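You operate a simulated robot arm through the tools that you are given. There is no shell and no other tool. Be economical: measure what you need, move in short steps, check, and stop when the job is done.

You are at the controls of a simulated robot arm. One attempt, no reset.

TASK
Switch on the tester, test the green valve at 10 PSI, then unclamp it and switch off.
Fine: clamp it for the test and leave it in the socket.

It is judged by the outcome, as a careful person would: the job done as asked, and still so three seconds after it is handed in. It fails if anything else is knocked over, pushed out of place, dropped, spilled or broken.

THE ROBOT
A 6-joint arm with a two-finger parallel gripper, fixed in place. Base frame: the origin is at the foot of the arm, x ahead of it, y to its left, z up; the work surface is at about z = 904. Lengths are in mm, angles in degrees, forces in N, time in s.
With the tool pointing down near the work surface it reaches from about 240 to 640 mm from the base axis. Its first joint turns from -66.0 to 66.0 degrees. Payload 2.7 kg.
Tool frame: the origin (TCP) lies between the finger pads and is the grasp point; the fingertips stand 23 mm ahead of it; z points along the fingers, y is the line along which they close. Largest opening 94 mm; finger width 38, thickness 10; the body of the gripper, 54 by 96 mm, starts 39 mm behind the TCP.
Orientation is that of the tool frame in the base frame, as a unit quaternion [x, y, z, w]. With the fingers straight down and closing along the base's y, the tool's x points along the base's -x, its y along +y and its z along -z.

THE INTERFACE
- The arm moves only by the tool play_rows. Its argument "steps" is a list that holds one entry, the list of rows, each a list of 7 numbers: the opening, from 0 (shut) to 1 (fully open), then the shift along the base's x, y, z in mm, then the turn, a rotation vector about the base's x, y, z in degrees. In form: [[[jaw, x, y, z, rx, ry, rz], ...]]. A call has 1 to 8 rows; each row is the pose to reach, as a shift and turn from the pose commanded when the call began. A row lasts 0.2 s, in which the tool goes at most 50 mm and 8.6 degrees; a call with a longer step from one row to the next is refused whole, and so is a gripper value outside its range. Where a pose cannot be reached the arm comes as near as it can. A force on the tool above 90 N (or 10 N above the force at the start of the call, whichever is more), or a blocked arm, ends the call early, and 0.2 s more pass. The fingers move at their own pace (about 45 mm/s each) and stop on an object; they squeeze with about 35 N. The grip force told is the motor's: it shows also when the fingers shut on nothing. Time passes only in rows, and 0.2 s behind the last, so rows that repeat a pose let the fingers close. It gives the time, the measured TCP pose, the force on the tool (base axes), the opening and the grip force at its end, in the units of the frame above (readings bear some noise), with the torque about the TCP (base axes, N m) and any sound that the robot's microphone picked up.
- Cameras (640 x 400 px; columns grow to the right, rows downward): "scene" is fixed at [75.4, -427.2, 1419.1]; the picture's right is [0.78, -0.62, 0.00], its down [-0.27, -0.34, -0.90] and it looks along [0.56, 0.71, -0.43] (base axes); focal length 303 px, centre (320, 200). "wrist" rides on the gripper at [86, 16, -75] in the tool frame; the picture's right is [-0.18, 0.98, 0.00], its down [-0.58, -0.11, -0.81] and it looks along [-0.79, -0.15, 0.59] (tool axes); focal length 243 px, centre (320, 200). There is no depth. A picture from a camera that has moved, and an enlarged one, comes with that camera's place and axes in the base frame and with its lens.
- grab_frame(camera): a new picture of that camera. The clock stands still meanwhile.
- enlarge(camera, box): a new picture of the part [left, top, right, bottom] of that camera's present view, enlarged. The clock stands still meanwhile.
- finish_job(): hands the job in; it is judged then, once.

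Go step by step. Nothing tells you positions but the pictures and the camera data: compare them with the known pose of the tool, close in by small moves and look again before you grip or let go. The budget is 120 turns and 84 pictures, counting those below and the enlarged ones. Unless the task says otherwise, let go and move clear before handing in, and close with one line.

The tools are called after "Emit:" as a command line: name --argument value ..., lists and objects as JSON in quotes. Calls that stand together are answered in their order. play_rows: Moves the arm, as the interface text tells. Its arguments: {"type":"object","properties":{"steps":{"type":"array"}},"required":["steps"]} The other tools are called the same way: grab_frame (camera) takes a picture; enlarge (camera, box) takes an enlarged picture of a part of a camera's view; finish_job () hands the job in.

At the start:

```text
time: 0.0
position: [321.3, -157.1, 1301.7]
ee_rot: [0.0, 1.0, 0.0, 0.002]
wrist_force: [0.2, 1.2, 0.3]
torque: [-0.01, 0.02, 0.02]
grip_width: 94.0
grasp_force: 0.2
```

scene: 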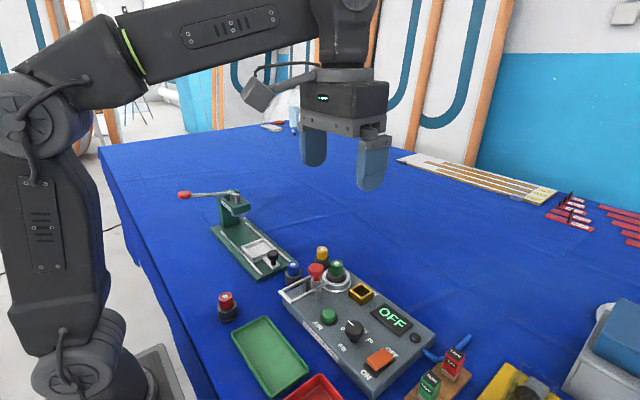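
wrist: 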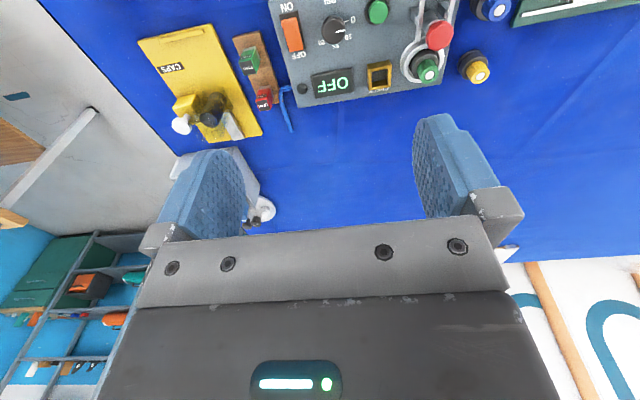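

I see a tester panel with switch, dial, green button, a clamp lever (red knob), and a green valve that seems to be by the socket. I'll look closer first.

Emit:
enlarge --camera "scene" --box '[260, 230, 440, 400]'

Emit:
enlarge --camera "wrist" --box '[220, 0, 520, 140]'

```text
2.35 times, centred on (350, 315) of scene
camera zoom: at [75.4, -427.2, 1419.1], right [0.78, -0.62, 0.0], down [-0.27, -0.34, -0.9], along [0.56, 0.71, -0.43], focal length 714 px, centre (249, -71)
```

zoom: 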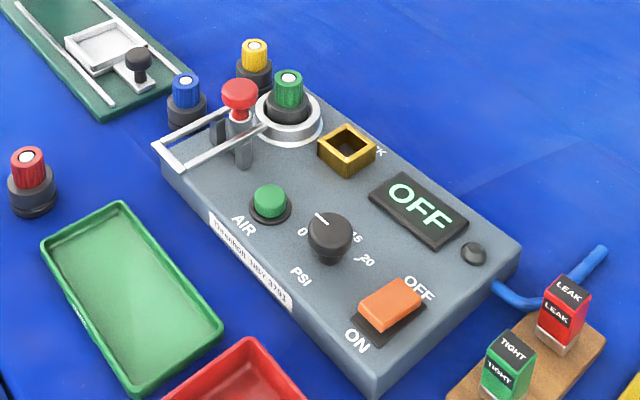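

```text
2.13 times, centred on (370, 70) of wrist
camera zoom: at [236.0, -141.0, 1375.3], right [0.18, 0.98, 0.0], down [0.58, -0.11, 0.81], along [0.79, -0.15, -0.59], focal length 518 px, centre (213, 477)
```

zoom: 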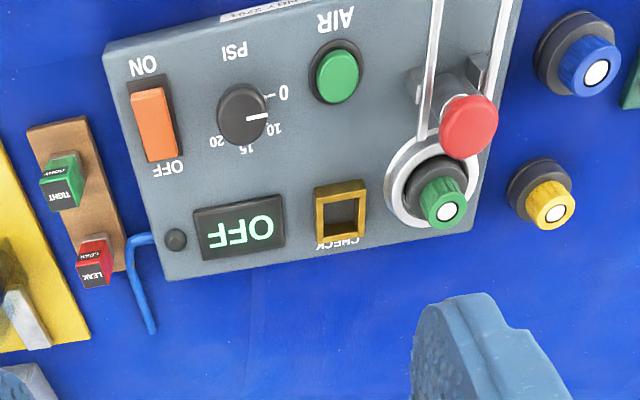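

The green valve already sits in the socket ring around (453,-8), the switch is near (378,-211), the dial near (377,-147), AIR near (371,-80), and the red clamp knob near (395,-7,1004). I'll move the wrist camera in for a closer look at the clamp.

Emit:
play_rows --steps '[[[1, -12, 26, -30, 0, 0, 0], [1, -24, 52, -60, 0, 0, 0], [1, -36, 78, -90, 0, 0, 0], [1, -48, 104, -120, 0, 0, 0], [1, -60, 130, -150, 0, 0, 0], [1, -71, 157, -182, 0, 0, 0]]]'

Emit:
grab_frame --camera "wrist"

Emit:
enlarge --camera "scene" --box '[270, 240, 390, 320]'

```text
time: 1.4
position: [252.6, 0.4, 1119.9]
ee_rot: [-0.001, 1.0, 0.0, 0.001]
wrist_force: [0.1, 0.3, 0.1]
torque: [0.01, 0.0, 0.04]
grip_width: 94.2
grasp_force: 0.0
```

```text
79 pictures are left
camera wrist: at [165.5, 16.7, 1193.3], right [0.18, 0.98, 0.0], down [0.58, -0.11, 0.81], along [0.79, -0.15, -0.59], focal length 243 px, centre (320, 200)
```

wrist: 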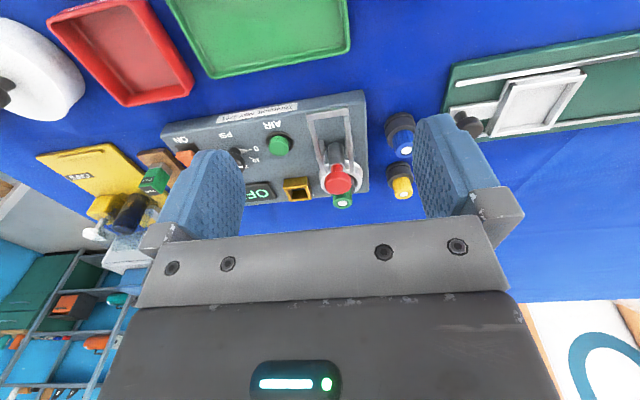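

```text
5.00 times, centred on (330, 280) of scene
camera zoom: at [75.4, -427.2, 1419.1], right [0.78, -0.62, 0.0], down [-0.27, -0.34, -0.9], along [0.56, 0.71, -0.43], focal length 1516 px, centre (270, -200)
```

zoom: 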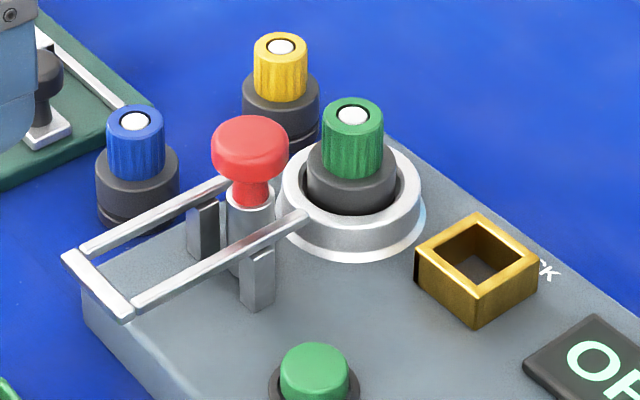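

I'll enlarge the clamp in the wrist view before moving anything.

Emit:
enlarge --camera "wrist" --box '[280, 90, 420, 220]'

Emit:
enlarge --camera "scene" --box '[310, 300, 420, 380]'

```text
3.08 times, centred on (350, 155) of wrist
camera zoom: at [165.5, 16.7, 1193.3], right [0.18, 0.98, 0.0], down [0.58, -0.11, 0.81], along [0.79, -0.15, -0.59], focal length 746 px, centre (228, 338)
```

zoom: 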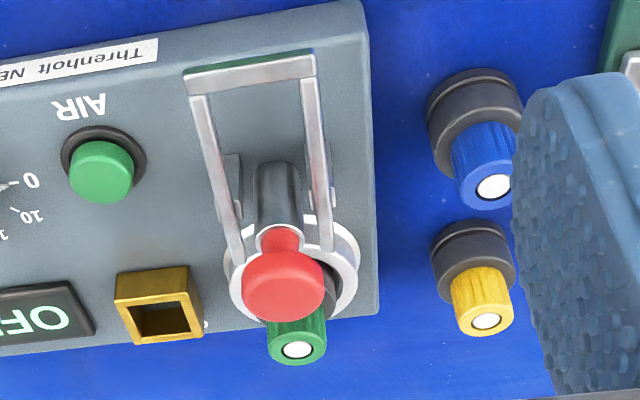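

```text
5.00 times, centred on (365, 340) of scene
camera zoom: at [75.4, -427.2, 1419.1], right [0.78, -0.62, 0.0], down [-0.27, -0.34, -0.9], along [0.56, 0.71, -0.43], focal length 1516 px, centre (95, -500)
```

zoom: 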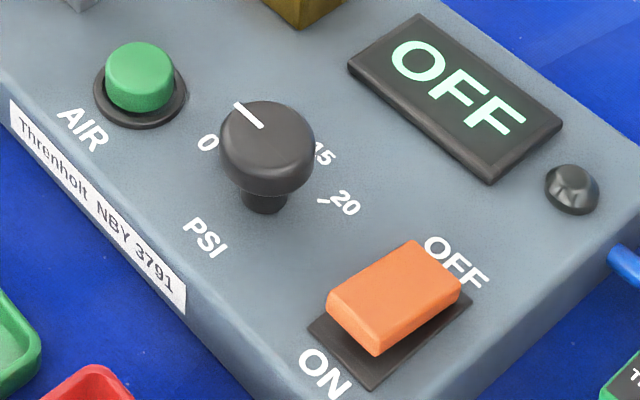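

The dial seems to point at 0. I don't yet understand the clamp, so I'll look at it from the left side.

Emit:
play_rows --steps '[[[1, 16, 11, 0, 0, 0, -8.5], [1, 32, 25, -5, 0, 0, -17], [1, 48, 40, -15, 0, 0, -25.5], [1, 64, 55, -25, 0, 0, -34], [1, 80, 70, -40, 0, 0, -42.5], [1, 97, 88, -55, 0, 0, -51], [1, 113, 88, -65, 0, 0, -59.5], [1, 129, 88, -75, 0, 0, -68]]]'

Emit:
grab_frame --camera "wrist"

```text
time: 3.2
position: [381.4, 87.6, 1043.6]
ee_rot: [0.561, 0.828, -0.001, 0.001]
wrist_force: [0.0, -0.3, 0.5]
torque: [0.0, 0.04, -0.05]
grip_width: 94.2
grasp_force: 0.0
```

```text
75 pictures are left
camera wrist: at [364.5, 174.1, 1118.9], right [0.98, 0.19, 0.0], down [0.11, -0.58, 0.81], along [0.16, -0.79, -0.59], focal length 243 px, centre (320, 200)
```

wrist: 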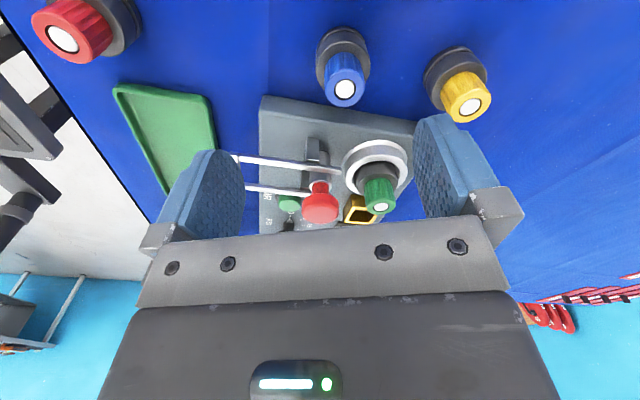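

Emit:
enlarge --camera "wrist" --box '[230, 120, 420, 235]'

```text
3.37 times, centred on (325, 178) of wrist
camera zoom: at [364.5, 174.1, 1118.9], right [0.98, 0.19, 0.0], down [0.11, -0.58, 0.81], along [0.16, -0.79, -0.59], focal length 817 px, centre (303, 276)
```

zoom: 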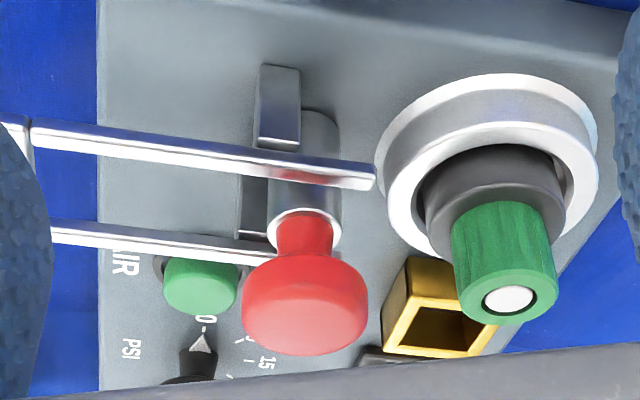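

Emit:
enlarge --camera "wrist" --box '[290, 130, 350, 200]'

Emit:
enlarge --camera "scene" --box '[280, 255, 340, 305]'

```text
5.71 times, centred on (320, 165) of wrist
camera zoom: at [364.5, 174.1, 1118.9], right [0.98, 0.19, 0.0], down [0.11, -0.58, 0.81], along [0.16, -0.79, -0.59], focal length 1386 px, centre (320, 400)
```

zoom: 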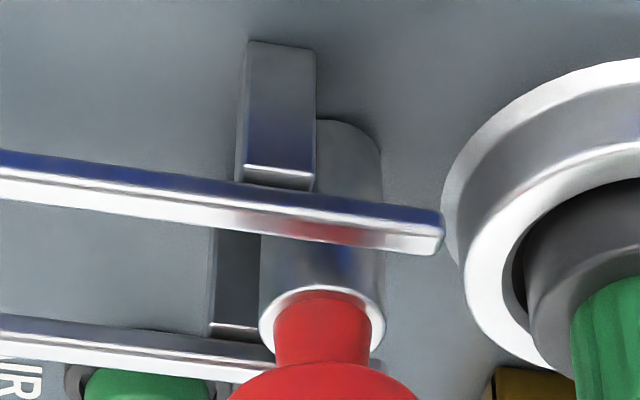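

```text
8.00 times, centred on (310, 280) of scene
camera zoom: at [75.4, -427.2, 1419.1], right [0.78, -0.62, 0.0], down [-0.27, -0.34, -0.9], along [0.56, 0.71, -0.43], focal length 2426 px, centre (400, -440)
```

zoom: 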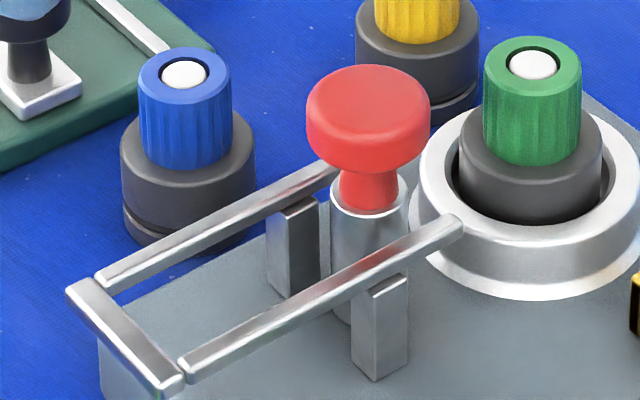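

The clamp is likely a fork that slides on two posts (z≈968), beside a barrel with a red plunger. I'll start with the power switch: move above it with the jaws closed and look.

Emit:
play_rows --steps '[[[1, 0, -40, 20, 0, 0, -4], [0.5, 0, -85, 20, 0, 0, -8], [0, 0, -130, 20, 0, 0, -12], [0, 0, -175, 20, 0, 0, -16], [0, 0, -220, 20, 0, 0, -20], [0, -5, -260, 20, 0, 0, -22], [0, -9, -293, 20, 0, 0, -22], [0, -9, -293, 20, 0, 0, -22]]]'

Emit:
grab_frame --camera "wrist"

Emit:
enlarge --camera "scene" --box '[270, 240, 440, 390]'

```text
time: 5.0
position: [369.8, -206.1, 1064.1]
ee_rot: [0.707, 0.708, 0.0, 0.001]
wrist_force: [0.0, -0.1, -0.5]
torque: [0.03, 0.0, -0.03]
grip_width: 0.1
grasp_force: 34.7
```

```text
71 pictures are left
camera wrist: at [386.1, -119.7, 1137.5], right [0.98, -0.18, 0.0], down [-0.11, -0.58, 0.81], along [-0.15, -0.79, -0.59], focal length 243 px, centre (320, 200)
```

wrist: 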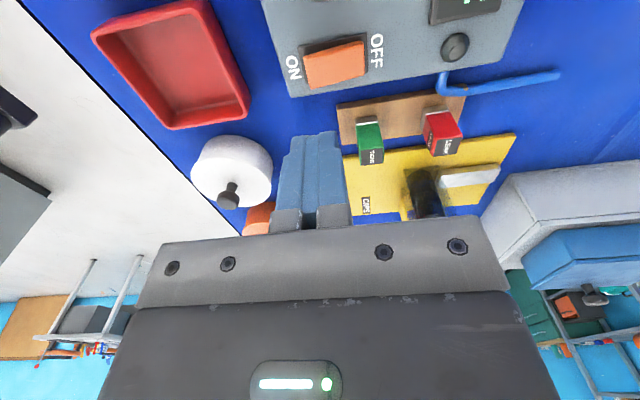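

```text
2.67 times, centred on (355, 315) of scene
camera zoom: at [75.4, -427.2, 1419.1], right [0.78, -0.62, 0.0], down [-0.27, -0.34, -0.9], along [0.56, 0.71, -0.43], focal length 809 px, centre (227, -107)
```

zoom: 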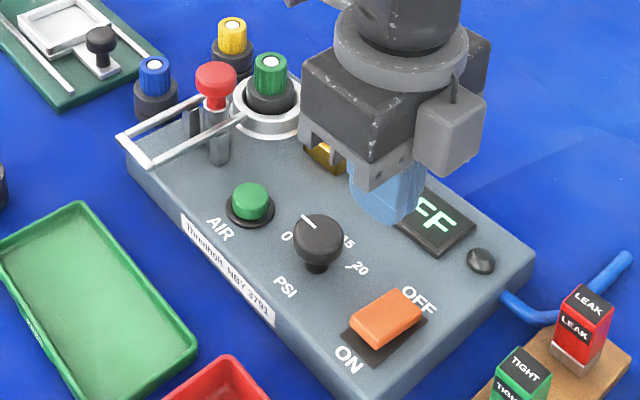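

The rocker spans x≈361–404 at y≈-209, with the ON end at -x. I'll come down over the ON end.

Emit:
play_rows --steps '[[[0, -6, -3, -40, 0, 0, 0], [0, -6, -3, -80, 0, 0, 0], [0, -6, -3, -84, 0, 0, 0], [0, -6, -3, -88, 0, 0, 0], [0, -6, -3, -91, 0, 0, 0]]]'

Emit:
enlarge --camera "scene" --box '[310, 280, 430, 380]'

```text
time: 6.2
position: [363.8, -208.2, 972.3]
ee_rot: [0.707, 0.707, 0.001, -0.001]
wrist_force: [-0.4, -0.6, -0.5]
torque: [0.01, -0.01, 0.02]
grip_width: 0.0
grasp_force: 34.9
```

```text
4.00 times, centred on (370, 330) of scene
camera zoom: at [75.4, -427.2, 1419.1], right [0.78, -0.62, 0.0], down [-0.27, -0.34, -0.9], along [0.56, 0.71, -0.43], focal length 1213 px, centre (120, -320)
```

zoom: 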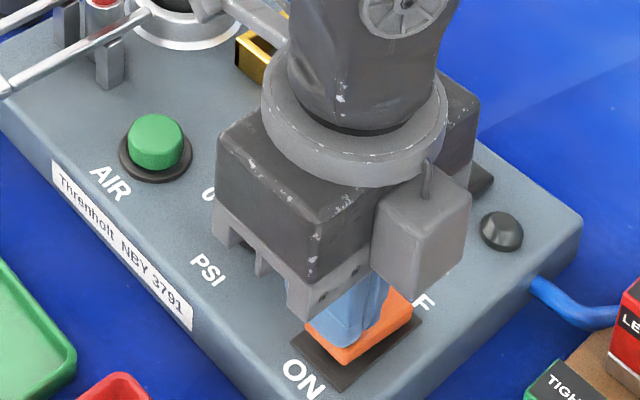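

Emit:
play_rows --steps '[[[0, 0, 0, -2, 0, 0, 0], [0, 0, 0, -4, 0, 0, 0], [0, 0, 0, -6, 0, 0, 0], [0, 0, 0, -8, 0, 0, 0], [0, 0, 0, -10, 0, 0, 0]]]'

Emit:
enlarge --camera "scene" --box '[310, 280, 430, 380]'

```text
time: 7.4
position: [363.9, -209.1, 967.1]
ee_rot: [0.708, 0.707, -0.001, 0.001]
wrist_force: [-29.8, 12.4, 54.0]
torque: [0.14, 0.2, 0.03]
grip_width: 0.1
grasp_force: 35.0
```

```text
4.00 times, centred on (370, 330) of scene
camera zoom: at [73.9, -426.5, 1419.4], right [0.78, -0.62, 0.0], down [-0.27, -0.34, -0.9], along [0.56, 0.71, -0.43], focal length 1213 px, centre (120, -320)
```

zoom: 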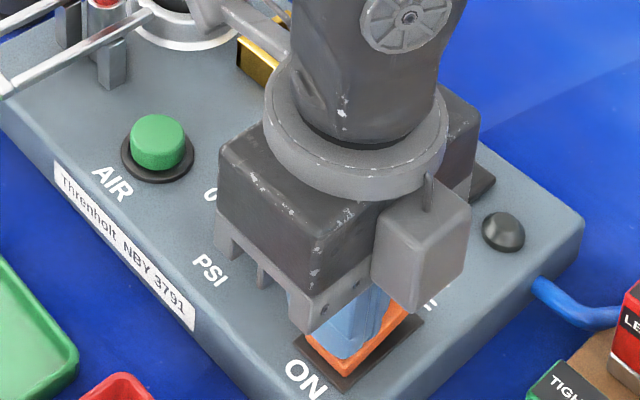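

It took about 54 N, so the rocker should have flipped. I'll lift and check the display.

Emit:
play_rows --steps '[[[0, 0, 0, 10, 0, 0, 0], [0, 0, 0, 50, 0, 0, 0], [0, 0, 40, 80, 0, 0, 0], [0, 0, 80, 80, 0, 0, 0]]]'

Emit:
enlarge --camera "scene" --box '[270, 240, 440, 390]'

Emit:
grab_frame --camera "wrist"

```text
time: 8.4
position: [365.5, -130.2, 1042.9]
ee_rot: [0.707, 0.707, 0.001, 0.0]
wrist_force: [0.1, 0.2, 0.6]
torque: [0.02, 0.0, 0.0]
grip_width: 0.0
grasp_force: 34.6
```

```text
2.67 times, centred on (355, 315) of scene
camera zoom: at [75.4, -427.2, 1419.1], right [0.78, -0.62, 0.0], down [-0.27, -0.34, -0.9], along [0.56, 0.71, -0.43], focal length 809 px, centre (227, -107)
```

zoom: 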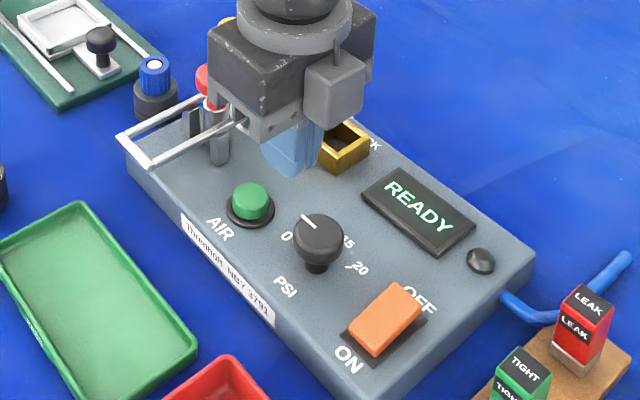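

```text
66 pictures are left
camera wrist: at [381.4, -42.8, 1117.1], right [0.98, -0.18, 0.0], down [-0.11, -0.58, 0.81], along [-0.15, -0.79, -0.59], focal length 243 px, centre (320, 200)
```

wrist: 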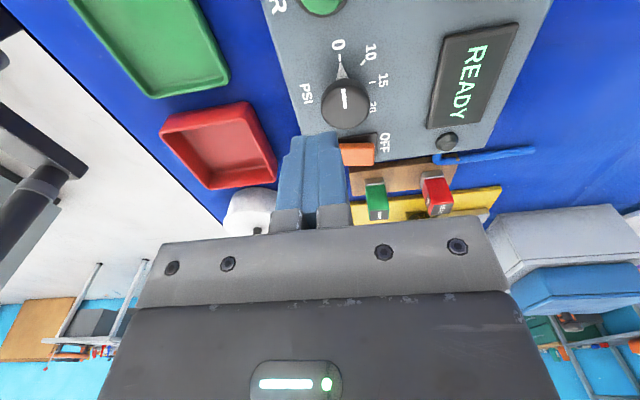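

The display reads READY. Next is the dial, so I'll zoom in on its scale.

Emit:
enlarge --camera "wrist" --box '[290, 20, 410, 150]'

```text
3.08 times, centred on (350, 85) of wrist
camera zoom: at [381.4, -42.8, 1117.1], right [0.98, -0.18, 0.0], down [-0.11, -0.58, 0.81], along [-0.15, -0.79, -0.59], focal length 746 px, centre (228, 554)
```

zoom: 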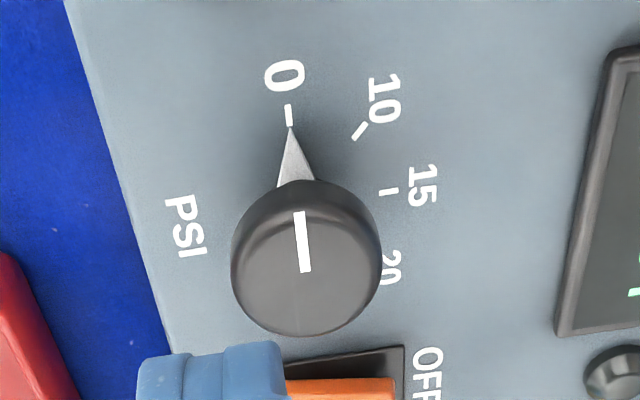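

The dial centre is about (380,-145), the knob top is z≈957 with diameter ≈38, and the pointer is at 0. The scale steps are about 45° and run clockwise. I'll open the jaws partway, yaw to -45° and come in above the knob.

Emit:
play_rows --steps '[[[0.3, 3, -3, 0, 0, 0, 7.5], [0.68, 6, -6, -5, 0, 0, 15], [0.68, 9, -9, -10, 0, 0, 22.5], [0.68, 12, -12, -20, 0, 0, 30], [0.68, 16, -16, -30, 0, 0, 37.5], [0.68, 16, -16, -38, 0, 0, 45], [0.68, 16, -16, -38, 0, 0, 45]]]'

Emit:
grab_frame --camera "wrist"

Emit:
enlarge --camera "scene" --box '[290, 270, 410, 350]'

```text
time: 10.0
position: [381.1, -144.8, 1005.5]
ee_rot: [0.383, 0.924, 0.0, 0.001]
wrist_force: [-0.1, -1.1, 0.2]
torque: [-0.03, -0.01, 0.0]
grip_width: 63.9
grasp_force: 0.1
```

```text
64 pictures are left
camera wrist: at [331.4, -71.3, 1078.8], right [0.82, 0.57, 0.0], down [0.33, -0.49, 0.81], along [0.46, -0.67, -0.59], focal length 243 px, centre (320, 200)
```

wrist: 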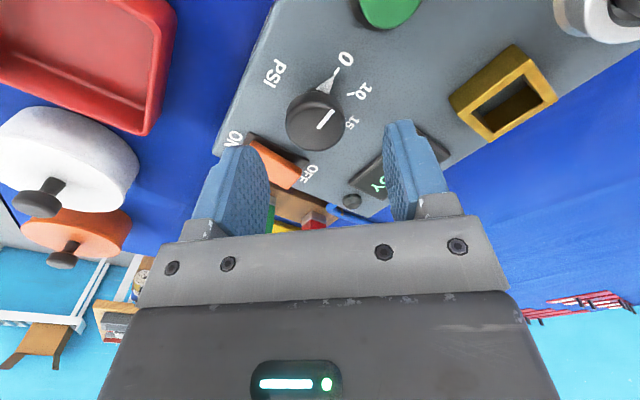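

```text
5.00 times, centred on (350, 310) of scene
camera zoom: at [75.4, -427.2, 1419.1], right [0.78, -0.62, 0.0], down [-0.27, -0.34, -0.9], along [0.56, 0.71, -0.43], focal length 1516 px, centre (170, -350)
```

zoom: 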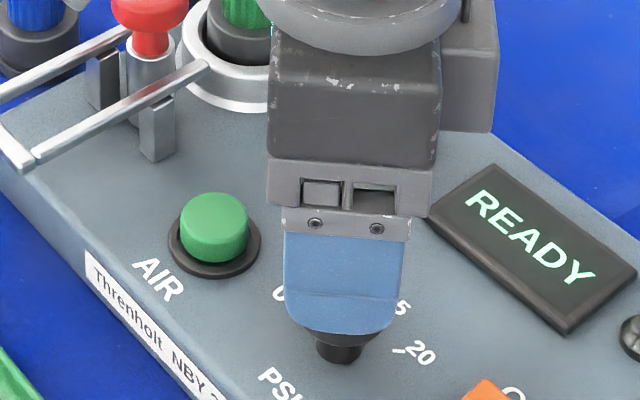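

The knob is centred under the jaws. I'll descend and close on it.

Emit:
play_rows --steps '[[[0.68, -1, -1, -15, 0, 0, 0], [0.68, -1, -1, -30, 0, 0, 0], [0.68, -1, -1, -40, 0, 0, 0], [0.3, -1, -1, -40, 0, 0, 0], [0.3, -1, -1, -40, 0, 0, 0], [0.3, -1, -1, -40, 0, 0, 0]]]'

Emit:
enlarge --camera "scene" --box '[290, 270, 410, 350]'

```text
time: 11.4
position: [378.5, -146.6, 964.9]
ee_rot: [0.383, 0.924, -0.001, 0.0]
wrist_force: [-8.8, -12.5, 1.0]
torque: [-0.29, 0.16, -0.02]
grip_width: 35.6
grasp_force: 44.8
```

```text
5.00 times, centred on (350, 310) of scene
camera zoom: at [75.2, -427.6, 1419.0], right [0.78, -0.62, 0.0], down [-0.27, -0.34, -0.9], along [0.56, 0.71, -0.43], focal length 1516 px, centre (170, -350)
```

zoom: 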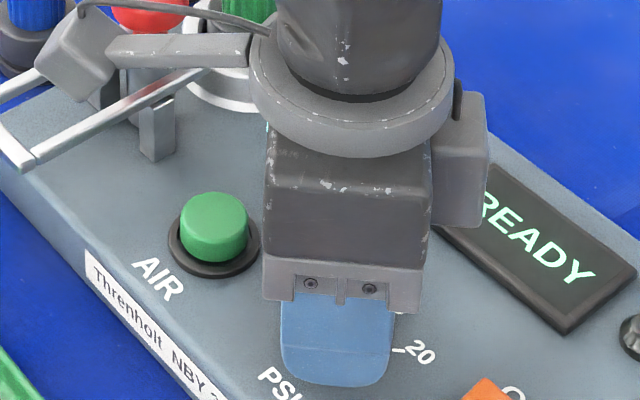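

I have the knob gripped at 35.6 mm. Turning it 45° clockwise toward 10.

Emit:
play_rows --steps '[[[0.3, -1, -1.5, 0, 0, 0, -7.5], [0.3, -1, -1.5, 0, 0, 0, -15], [0.3, -1, -1.5, 0, 0, 0, -22.5], [0.3, -1, -1.5, 0, 0, 0, -30], [0.3, -1, -1.5, 0, 0, 0, -37.5], [0.3, -1, -1.5, 0, 0, 0, -44], [0.3, -1, -1.5, 0, 0, 0, -44]]]'

Emit:
enlarge --camera "wrist" --box '[240, 20, 440, 180]'

```text
time: 13.0
position: [380.2, -146.3, 965.2]
ee_rot: [0.702, 0.712, 0.001, 0.0]
wrist_force: [5.7, 16.5, -12.9]
torque: [0.12, -0.37, 0.04]
grip_width: 35.2
grasp_force: 45.1
```

```text
2.50 times, centred on (340, 100) of wrist
camera zoom: at [395.2, -58.8, 1039.0], right [0.99, -0.17, 0.0], down [-0.1, -0.58, 0.81], along [-0.14, -0.79, -0.59], focal length 606 px, centre (270, 450)
```

zoom: 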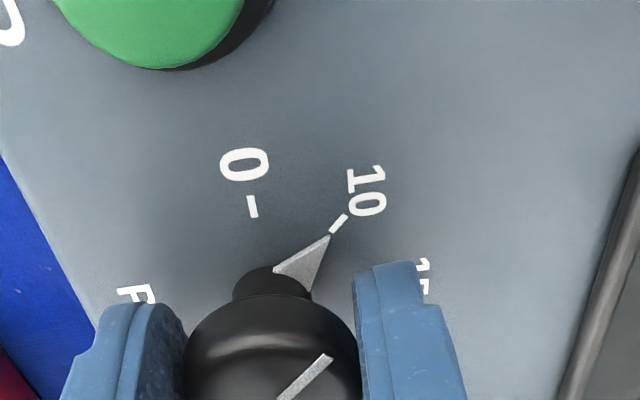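

The pointer lines up with 10. I'll release, lift and verify.

Emit:
play_rows --steps '[[[0.68, 0, 0, 0, 0, 0, 0], [0.68, 0, 0, 0, 0, 0, 0], [0.68, 0, 0, 0, 0, 0, 0], [0.68, 0, 0, 30, 0, 0, 0], [0.68, 0, 0, 75, 0, 0, 0]]]'

Emit:
enlarge --camera "wrist" --box '[240, 20, 440, 180]'

Emit:
enlarge --camera "scene" --box '[270, 240, 440, 390]'

```text
time: 14.2
position: [377.8, -149.3, 1039.2]
ee_rot: [0.701, 0.713, -0.001, 0.0]
wrist_force: [0.3, -0.2, 0.1]
torque: [0.01, 0.0, -0.04]
grip_width: 63.6
grasp_force: 0.0
```

```text
2.50 times, centred on (340, 100) of wrist
camera zoom: at [393.4, -61.1, 1113.6], right [0.99, -0.17, 0.0], down [-0.1, -0.58, 0.81], along [-0.14, -0.8, -0.59], focal length 606 px, centre (270, 450)
```

zoom: 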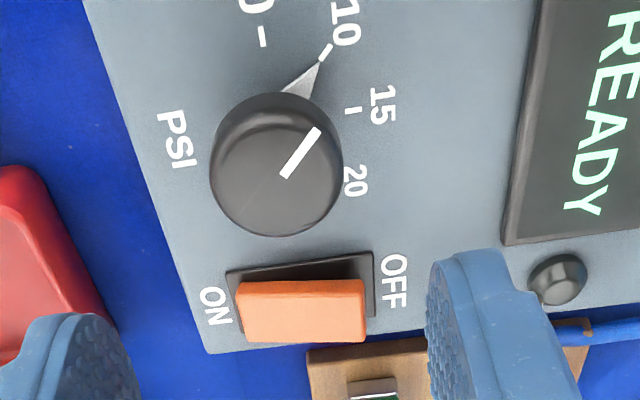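

```text
2.67 times, centred on (355, 315) of scene
camera zoom: at [75.4, -427.2, 1419.1], right [0.78, -0.62, 0.0], down [-0.27, -0.34, -0.9], along [0.56, 0.71, -0.43], focal length 809 px, centre (227, -107)
```

zoom: 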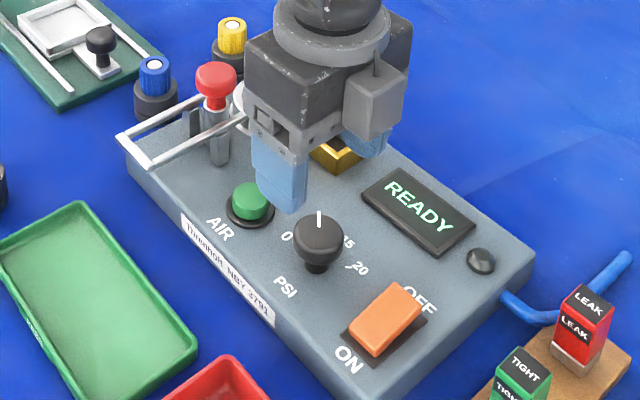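

The dial is set to 10 and the display still reads READY. For the clamp, I'll take hold of the red knob and probe gently for which way it moves.

Emit:
play_rows --steps '[[[0.6, 0, 18, 10, 0, 0, 8.2], [0.6, 0, 36, 10, 0, 0, 16.4], [0.6, 2, 54, 10, 0, 0, 24.6], [0.6, 5, 72, 10, 0, 0, 32.8], [0.6, 8, 90, 10, 0, 0, 41], [0.6, 11, 108, 10, 0, 0, 49.2], [0.6, 14, 126, 10, 0, 0, 57.4], [0.6, 17, 140, 10, 0, 0, 65.6]]]'

Emit:
play_rows --steps '[[[0.6, 0, 0, 0, 0, 0, 8.2], [0.6, 0, 0, 0, 0, 0, 16.4], [0.6, 0, 0, 0, 0, 0, 23.4], [0.6, 0, 0, 0, 0, 0, 23.4]]]'

Emit:
grab_frame --camera "wrist"

Emit:
enlarge --camera "scene" --box '[260, 220, 400, 320]'

```text
time: 16.0
position: [395.3, -6.9, 1049.7]
ee_rot: [0.202, 0.979, -0.001, 0.001]
wrist_force: [-0.4, 0.0, -0.1]
torque: [0.01, 0.02, 0.01]
grip_width: 56.6
grasp_force: 0.0
```

```text
time: 17.0
position: [396.7, -5.4, 1050.2]
ee_rot: [-0.001, 1.0, 0.0, 0.001]
wrist_force: [-0.4, -0.1, -0.8]
torque: [0.03, 0.02, 0.0]
grip_width: 56.5
grasp_force: 0.2
```

```text
58 pictures are left
camera wrist: at [309.6, 9.9, 1124.2], right [0.18, 0.98, 0.0], down [0.58, -0.11, 0.81], along [0.79, -0.15, -0.59], focal length 243 px, centre (320, 200)
```

wrist: 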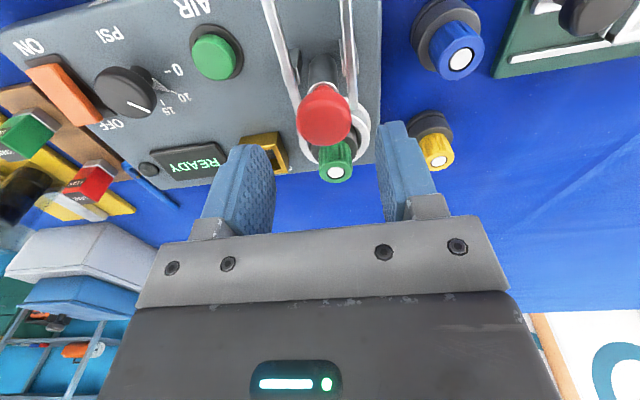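

```text
4.00 times, centred on (330, 270) of scene
camera zoom: at [75.4, -427.2, 1419.1], right [0.78, -0.62, 0.0], down [-0.27, -0.34, -0.9], along [0.56, 0.71, -0.43], focal length 1213 px, centre (280, -80)
```

zoom: 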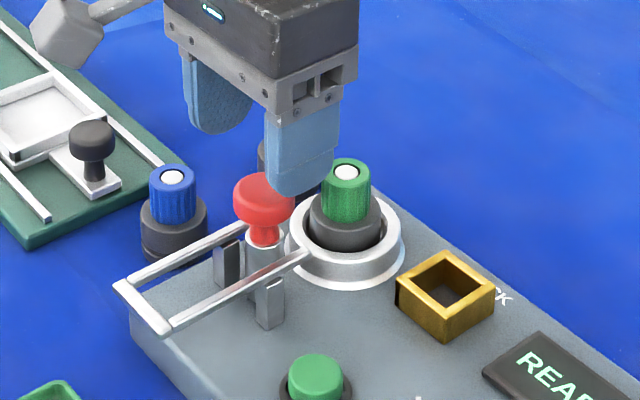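

Emit:
play_rows --steps '[[[0.6, -1, 1.5, -15, 0, 0, 0], [0.6, -1, 1.5, -30, 0, 0, 0], [0.6, -1, 1.5, -40, 0, 0, 0], [0.2, -1, 1.5, -40, 0, 0, 0], [0.15, -1, 1.5, -40, 0, 0, 0], [0.15, -1, 1.5, -40, 0, 0, 0], [0.15, -1, 1.5, -40, 0, 0, 0]]]'

Emit:
enlarge --camera "scene" --box '[260, 220, 400, 320]'

```text
time: 18.6
position: [396.4, -5.4, 1009.1]
ee_rot: [0.0, 1.0, 0.0, 0.001]
wrist_force: [0.3, 8.9, -2.2]
torque: [0.24, -0.28, 0.03]
grip_width: 33.7
grasp_force: 45.0
```

```text
4.00 times, centred on (330, 270) of scene
camera zoom: at [75.5, -427.0, 1419.1], right [0.78, -0.62, 0.0], down [-0.27, -0.34, -0.9], along [0.56, 0.71, -0.43], focal length 1213 px, centre (280, -80)
```

zoom: 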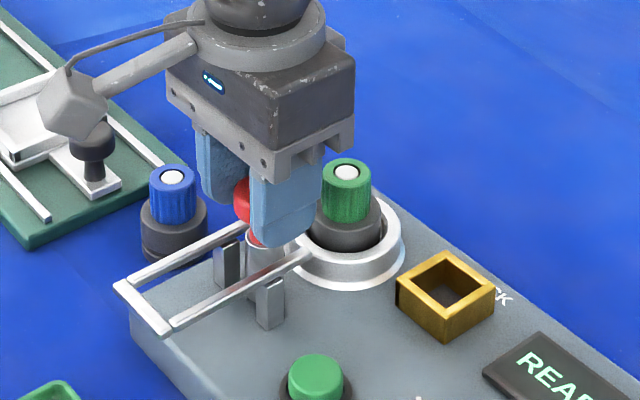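

The knob is gripped at 33.7 mm. First a small +x probe.

Emit:
play_rows --steps '[[[0.15, 1.5, 0, 0, 0, 0, 0], [0.15, 3, 0, 0, 0, 0, 0], [0.15, 4, 0, 0, 0, 0, 0]]]'

Emit:
play_rows --steps '[[[0.15, -2, 0, 0, 0, 0, 0], [0.15, -4, 0, 0, 0, 0, 0], [0.15, -6, 0, 0, 0, 0, 0], [0.15, -8, 0, 0, 0, 0, 0]]]'

```text
time: 19.4
position: [396.5, -4.4, 1009.0]
ee_rot: [0.0, 1.0, 0.0, -0.004]
wrist_force: [-25.4, 16.5, -4.4]
torque: [0.33, -0.32, 0.07]
grip_width: 33.3
grasp_force: 44.5
```

```text
time: 20.4
position: [394.8, -4.9, 1010.6]
ee_rot: [0.0, 1.0, 0.0, 0.005]
wrist_force: [29.3, 17.4, -27.5]
torque: [0.25, -0.37, -0.01]
grip_width: 33.8
grasp_force: 45.1
```

The knob is stiff both ways in x. Now a vertical probe.

Emit:
play_rows --steps '[[[0.15, 4, 0, 0, 0, 0, 0], [0.15, 4, -1.5, -1, 0, 0, 0], [0.15, 4, -1.5, -3, 0, 0, 0], [0.15, 4, -1.5, -5, 0, 0, 0]]]'

```text
time: 21.4
position: [396.9, -4.4, 1007.1]
ee_rot: [-0.001, 1.0, 0.001, 0.005]
wrist_force: [-8.0, 30.7, 38.6]
torque: [0.73, 0.03, 0.16]
grip_width: 33.5
grasp_force: 45.4
```

Emit:
play_rows --steps '[[[0.15, 0, 0, 3, 0, 0, 0], [0.15, 0, 0, 5, 0, 0, 0], [0.15, 0, 0, 8, 0, 0, 0], [0.15, 0, 0, 11, 0, 0, 0]]]'

Emit:
enlarge --camera "scene" --box '[260, 220, 400, 320]'

```text
time: 22.4
position: [392.1, -4.2, 1013.7]
ee_rot: [0.001, 1.0, 0.001, -0.005]
wrist_force: [1.0, 25.3, -26.7]
torque: [0.31, 0.22, 0.22]
grip_width: 33.6
grasp_force: 36.0
```

```text
4.00 times, centred on (330, 270) of scene
camera zoom: at [75.8, -426.5, 1419.3], right [0.78, -0.62, 0.0], down [-0.27, -0.34, -0.9], along [0.56, 0.71, -0.43], focal length 1213 px, centre (280, -80)
```

zoom: 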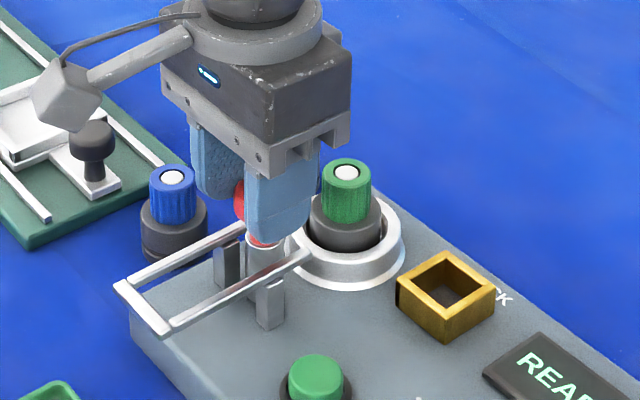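

Emit:
play_rows --steps '[[[0.6, 0, 0, 0, 0, 0, 0], [0.6, 0, 0, 0, 0, 0, 0], [0.6, 0, 0, 0, 0, 0, 0], [0.6, 0, 0, 40, 0, 0, 0], [0.6, -40, 0, 70, 0, 0, 0]]]'

Emit:
enlarge --camera "scene" --box '[260, 220, 400, 320]'

Emit:
enlarge --camera "wrist" --box '[250, 20, 450, 180]'

```text
time: 23.6
position: [355.1, -5.4, 1085.2]
ee_rot: [0.0, 1.0, 0.0, 0.0]
wrist_force: [0.1, 0.0, 0.6]
torque: [0.01, 0.0, 0.0]
grip_width: 56.4
grasp_force: 0.1
```

```text
4.00 times, centred on (330, 270) of scene
camera zoom: at [75.5, -427.2, 1419.1], right [0.78, -0.62, 0.0], down [-0.27, -0.34, -0.9], along [0.56, 0.71, -0.43], focal length 1213 px, centre (280, -80)
```

zoom: 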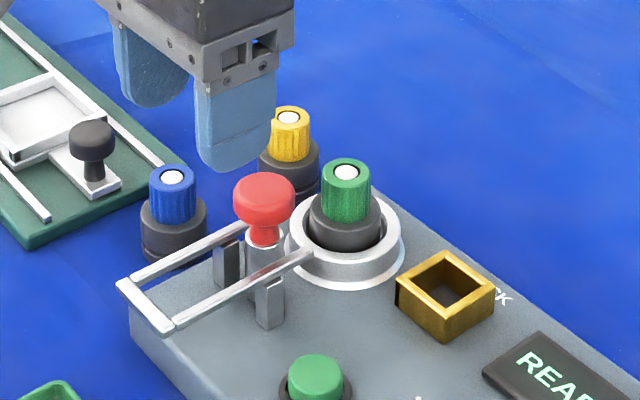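

```text
2.50 times, centred on (350, 100) of wrist
camera zoom: at [269.3, 10.1, 1158.6], right [0.18, 0.98, 0.0], down [0.58, -0.11, 0.81], along [0.79, -0.15, -0.59], focal length 606 px, centre (245, 450)
```

zoom: 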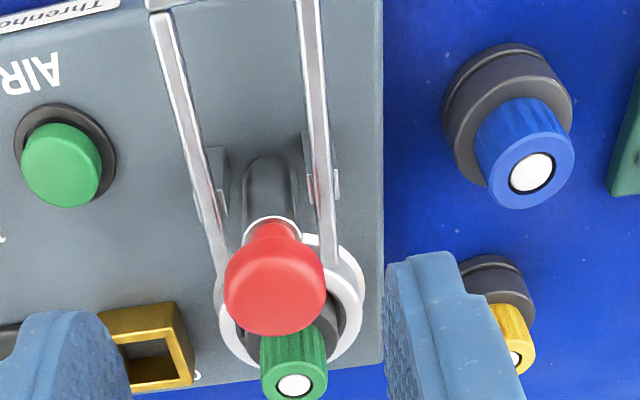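

The frame may have shifted slightly. I'll compare it with the earlier 8x view.

Emit:
enlarge --camera "scene" --box '[280, 255, 340, 305]'

```text
8.00 times, centred on (310, 280) of scene
camera zoom: at [75.5, -427.2, 1419.1], right [0.78, -0.62, 0.0], down [-0.27, -0.34, -0.9], along [0.56, 0.71, -0.43], focal length 2426 px, centre (400, -440)
```

zoom: 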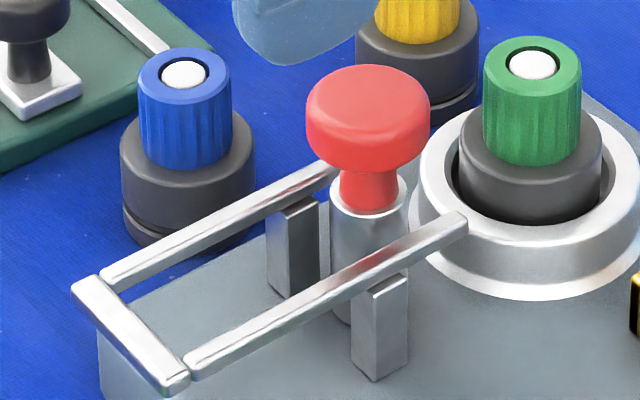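

The fork slid forward about 1.5 mm while I was working the knob, so the knob drives a sliding fork, probably by being pressed down. I'll press on top of it with closed fingers.

Emit:
play_rows --steps '[[[0, 20, 1, -10, 0, 0, 0], [0, 40, 2, -20, 0, 0, 0], [0, 40, 2, -35, 0, 0, 0], [0, 40, 2, -45, 0, 0, 0], [0, 40, 2, -52, 0, 0, 0], [0, 40, 2, -56, 0, 0, 0]]]'

Emit:
play_rows --steps '[[[0, 0, 0, -2, 0, 0, 0], [0, 0, 0, -4, 0, 0, 0], [0, 0, 0, -6, 0, 0, 0], [0, 0, 0, -8, 0, 0, 0], [0, 0, 0, -10, 0, 0, 0]]]'

Emit:
enlarge --camera "scene" --box '[280, 255, 340, 305]'

```text
time: 25.0
position: [394.4, -4.5, 1028.8]
ee_rot: [0.0, 1.0, 0.0, 0.001]
wrist_force: [0.1, 0.1, 0.6]
torque: [-0.02, -0.03, 0.01]
grip_width: 0.0
grasp_force: 35.1
```

```text
time: 26.2
position: [395.1, -5.0, 1027.4]
ee_rot: [0.0, 1.0, 0.0, 0.006]
wrist_force: [-27.5, -0.5, 68.0]
torque: [0.0, 0.29, -0.02]
grip_width: 0.0
grasp_force: 34.7
```

```text
8.00 times, centred on (310, 280) of scene
camera zoom: at [73.8, -427.2, 1419.2], right [0.78, -0.62, 0.0], down [-0.27, -0.34, -0.9], along [0.56, 0.71, -0.43], focal length 2426 px, centre (400, -440)
```

zoom: 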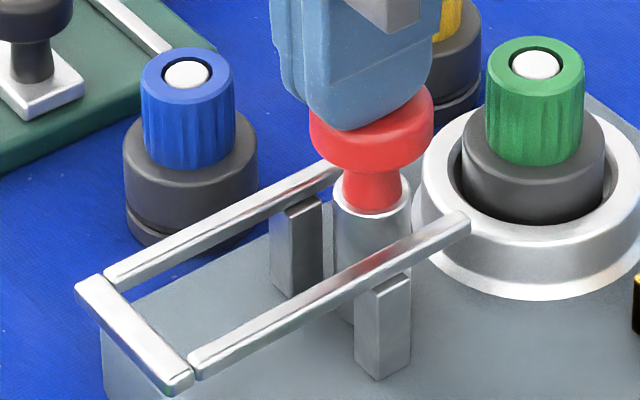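

The knob does not press in: it stayed rigid at 68 N. I'll grip it again and try pulling it up, watching the neck, then try twisting it.

Emit:
play_rows --steps '[[[0, 0, 0, 10, 0, 0, 0], [0.6, 0, 0, 25, 0, 0, 0], [0.6, 0, 0, 25, 0, 0, 0], [0.6, 0, 0, 25, 0, 0, 0], [0.6, 0, 0, 0, 0, 0, 0], [0.6, 0, 0, -14, 0, 0, 0]]]'

Emit:
play_rows --steps '[[[0.15, 0, 0, 0, 0, 0, 0], [0.15, 0, 0, 0, 0, 0, 0], [0.15, 0, 0, 0, 0, 0, 0], [0.15, 0, 0, 0, 0, 0, 0], [0.15, 0, 0, 3, 0, 0, 0], [0.15, 0, 0, 6, 0, 0, 0]]]'

Emit:
enlarge --camera "scene" --box '[280, 255, 340, 305]'

```text
time: 27.6
position: [396.1, -5.5, 1004.6]
ee_rot: [0.0, 1.0, -0.001, 0.002]
wrist_force: [0.9, -0.1, -0.1]
torque: [-0.02, -0.03, -0.04]
grip_width: 56.3
grasp_force: 0.0
```

```text
time: 29.0
position: [393.9, -4.3, 1008.7]
ee_rot: [0.0, 1.0, 0.0, -0.004]
wrist_force: [7.1, 13.9, -39.3]
torque: [0.18, 0.03, 0.09]
grip_width: 33.6
grasp_force: 45.3
```

```text
8.00 times, centred on (310, 280) of scene
camera zoom: at [76.1, -426.8, 1419.2], right [0.78, -0.62, 0.0], down [-0.27, -0.34, -0.9], along [0.56, 0.71, -0.43], focal length 2426 px, centre (400, -440)
```

zoom: 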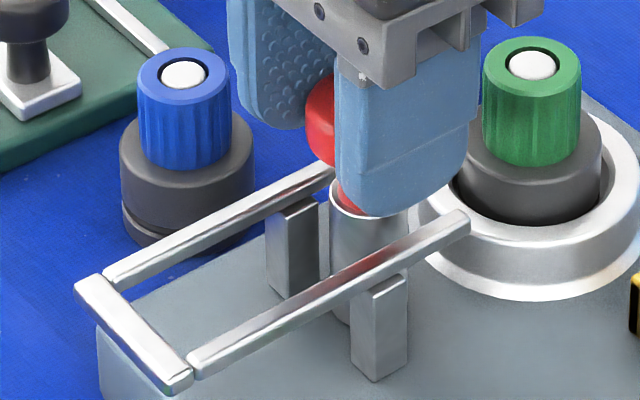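

Pulling up at 39 N barely nudges it. Next I'll try a twist.

Emit:
play_rows --steps '[[[0.15, 0, 0, -5, 0, 0, 0], [0.15, 0, 0, -5, 0, 0, -6], [0.15, 0, 0, -5, 0, 0, -12], [0.15, 0, 0, -5, 0, 0, -18], [0.15, 0, 0, -5, 0, 0, -24], [0.15, 0, 0, -5, 0, 0, -30]]]'

Emit:
enlarge --camera "scene" --box '[280, 255, 340, 305]'

```text
time: 30.4
position: [396.3, -2.0, 1009.1]
ee_rot: [0.26, 0.966, 0.001, 0.003]
wrist_force: [-13.2, 28.9, 30.5]
torque: [0.72, 0.18, 0.09]
grip_width: 33.0
grasp_force: 45.0
```

```text
8.00 times, centred on (310, 280) of scene
camera zoom: at [74.7, -426.4, 1419.4], right [0.78, -0.62, 0.0], down [-0.27, -0.34, -0.9], along [0.56, 0.71, -0.43], focal length 2426 px, centre (400, -440)
```

zoom: 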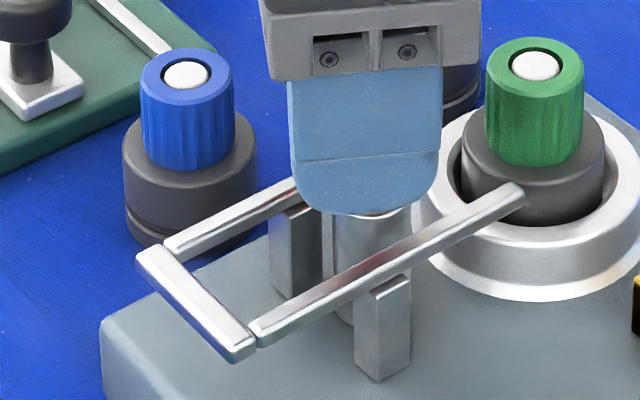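

Twisting clockwise drives the fork forward over the valve. I'll keep turning.

Emit:
play_rows --steps '[[[0.15, 0, 1.5, 1.5, 0, 0, -8], [0.15, 0, 2, 2, 0, 0, -16], [0.15, 0, 2, 2, 0, 0, -24], [0.15, 0, 2, 2, 0, 0, -32], [0.15, 0, 2, 2, 0, 0, -40], [0.15, 0, 2, 2, 0, 0, -46]]]'

Emit:
enlarge --camera "scene" --box '[280, 250, 364, 310]'

```text
time: 31.8
position: [398.9, -0.2, 1009.0]
ee_rot: [0.616, 0.788, 0.003, 0.004]
wrist_force: [31.9, 31.0, -11.6]
torque: [-0.17, -0.41, 0.18]
grip_width: 33.3
grasp_force: 45.1
```

```text
6.67 times, centred on (322, 280) of scene
camera zoom: at [76.5, -426.3, 1419.3], right [0.78, -0.62, 0.0], down [-0.27, -0.34, -0.9], along [0.56, 0.71, -0.43], focal length 2022 px, centre (307, -333)
```

zoom: 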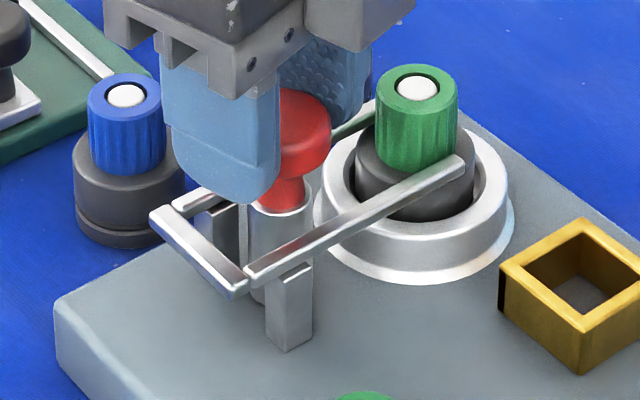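

The fork arms now straddle the green knob above the body. A bit more turn to find the end stop.

Emit:
play_rows --steps '[[[0.15, 1.5, 1.5, 0, 0, 0, -5], [0.15, 1.5, 1.5, 0, 0, 0, -10], [0.15, 1.5, 1.5, 0, 0, 0, -15], [0.15, 1.5, 1.5, 0, 0, 0, -15]]]'

Emit:
enlarge --camera "scene" --box '[280, 250, 364, 310]'

```text
time: 32.8
position: [398.9, -1.5, 1009.6]
ee_rot: [0.714, 0.7, 0.003, 0.004]
wrist_force: [31.1, 8.5, -10.8]
torque: [-0.23, -0.49, 0.63]
grip_width: 33.5
grasp_force: 45.1
```

```text
6.67 times, centred on (322, 280) of scene
camera zoom: at [76.4, -427.0, 1419.1], right [0.78, -0.62, 0.0], down [-0.27, -0.34, -0.9], along [0.56, 0.71, -0.43], focal length 2022 px, centre (307, -333)
```

zoom: 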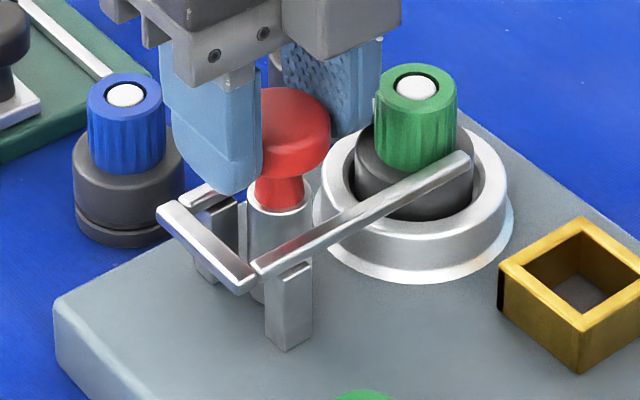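

Torque rose to 0.63 N·m at about 91°, so the end stop is reached. I'll release, lift and check the display.

Emit:
play_rows --steps '[[[0.6, 0, 0, 0, 0, 0, 0], [0.6, 0, 0, 0, 0, 0, 0], [0.6, 0, 0, 0, 0, 0, 0], [0.6, 0, 0, 40, 0, 0, 0], [0.2, -15, -35, 45, 0, 0, 0], [0, -30, -70, 45, 0, 0, 0], [0, -30, -80, 45, 0, 0, 0]]]'

Emit:
enlarge --camera "scene" --box '[270, 230, 440, 390]'

Emit:
grab_frame --camera "wrist"

```text
time: 34.4
position: [368.6, -83.4, 1055.5]
ee_rot: [0.713, 0.701, -0.001, 0.0]
wrist_force: [0.8, -0.8, 0.9]
torque: [0.03, 0.01, 0.02]
grip_width: 0.0
grasp_force: 13.1
```

```text
2.50 times, centred on (355, 310) of scene
camera zoom: at [75.4, -427.2, 1419.1], right [0.78, -0.62, 0.0], down [-0.27, -0.34, -0.9], along [0.56, 0.71, -0.43], focal length 758 px, centre (232, -75)
```

zoom: 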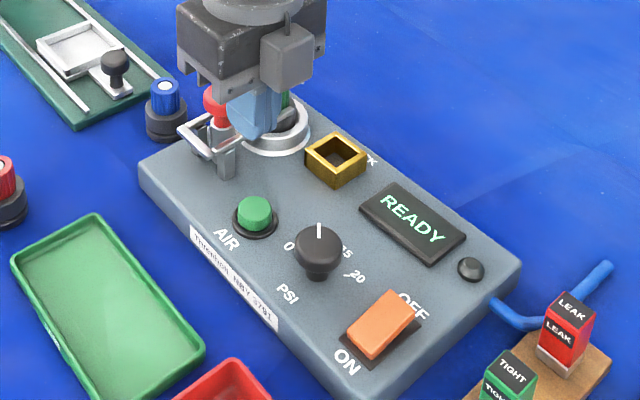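

```text
45 pictures are left
camera wrist: at [385.3, 3.5, 1129.3], right [0.98, -0.2, 0.0], down [-0.12, -0.58, 0.81], along [-0.16, -0.79, -0.59], focal length 243 px, centre (320, 200)
```

wrist: 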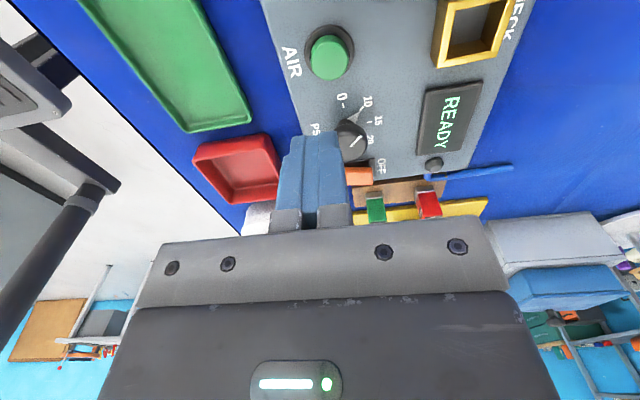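

The display shows READY and the clamp is on. For the AIR press near (374,-77), I'll yaw back so the camera housing stays clear of the clamp knob.

Emit:
play_rows --steps '[[[0, 1, 1, 0, 0, 0, 7.5], [0, 2, 2, 0, 0, 0, 15], [0, 3, 3, 0, 0, 0, 22.5], [0, 4, 4, 0, 0, 0, 30], [0, 5, 5, -10, 0, 0, 38], [0, 5.5, 6, -30, 0, 0, 46], [0, 5.5, 6, -50, 0, 0, 54], [0, 5.5, 6, -60, 0, 0, 60]]]'

Emit:
grab_frame --camera "wrist"

Emit:
enlarge --camera "scene" --box '[280, 250, 400, 330]'

```text
time: 36.2
position: [372.0, -75.9, 994.0]
ee_rot: [0.265, 0.964, -0.001, 0.001]
wrist_force: [-0.3, -0.2, -0.8]
torque: [0.0, 0.02, 0.03]
grip_width: 0.0
grasp_force: 35.2
```

```text
44 pictures are left
camera wrist: at [306.5, -17.6, 1068.8], right [0.66, 0.75, 0.0], down [0.44, -0.39, 0.81], along [0.6, -0.53, -0.59], focal length 243 px, centre (320, 200)
```

wrist: 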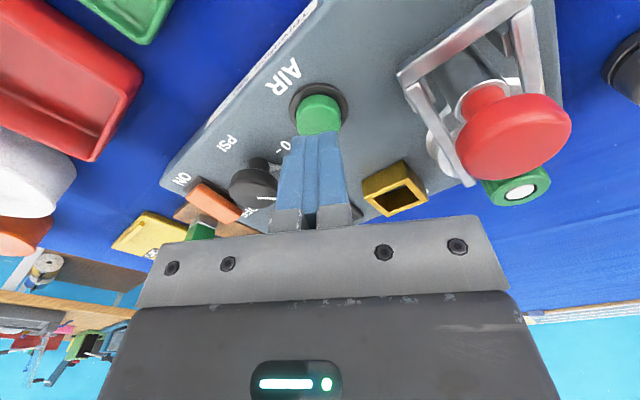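

```text
5.00 times, centred on (340, 290) of scene
camera zoom: at [75.4, -427.2, 1419.1], right [0.78, -0.62, 0.0], down [-0.27, -0.34, -0.9], along [0.56, 0.71, -0.43], focal length 1516 px, centre (220, -250)
```

zoom: 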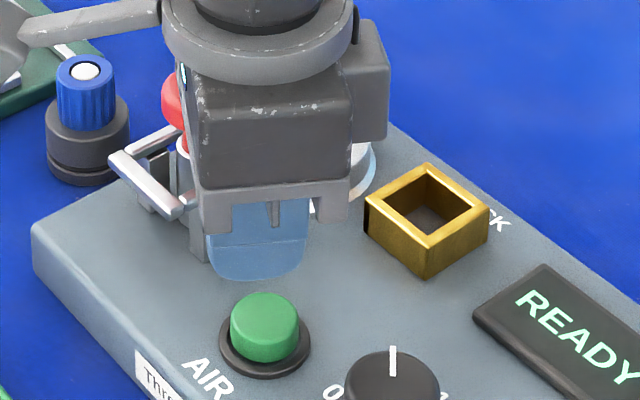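

Emit:
play_rows --steps '[[[0, 1, -1.5, -12, 0, 0, 0], [0, 1, -1.5, -22, 0, 0, 0], [0, 1, -1.5, -25, 0, 0, 0], [0, 1, -1.5, -28, 0, 0, 0]]]'

Emit:
enlarge --camera "scene" --box '[280, 250, 420, 350]'

```text
time: 37.2
position: [373.2, -78.8, 966.3]
ee_rot: [0.268, 0.964, 0.001, 0.001]
wrist_force: [-0.8, 0.6, 0.7]
torque: [0.03, 0.01, -0.02]
grip_width: 0.0
grasp_force: 34.9
```

```text
4.00 times, centred on (350, 300) of scene
camera zoom: at [75.4, -427.2, 1419.1], right [0.78, -0.62, 0.0], down [-0.27, -0.34, -0.9], along [0.56, 0.71, -0.43], focal length 1213 px, centre (200, -200)
```

zoom: 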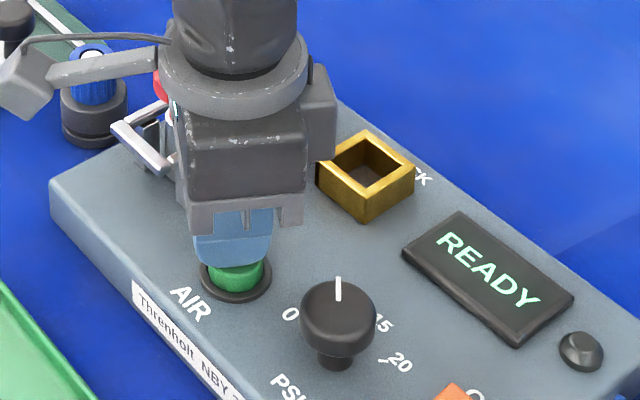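

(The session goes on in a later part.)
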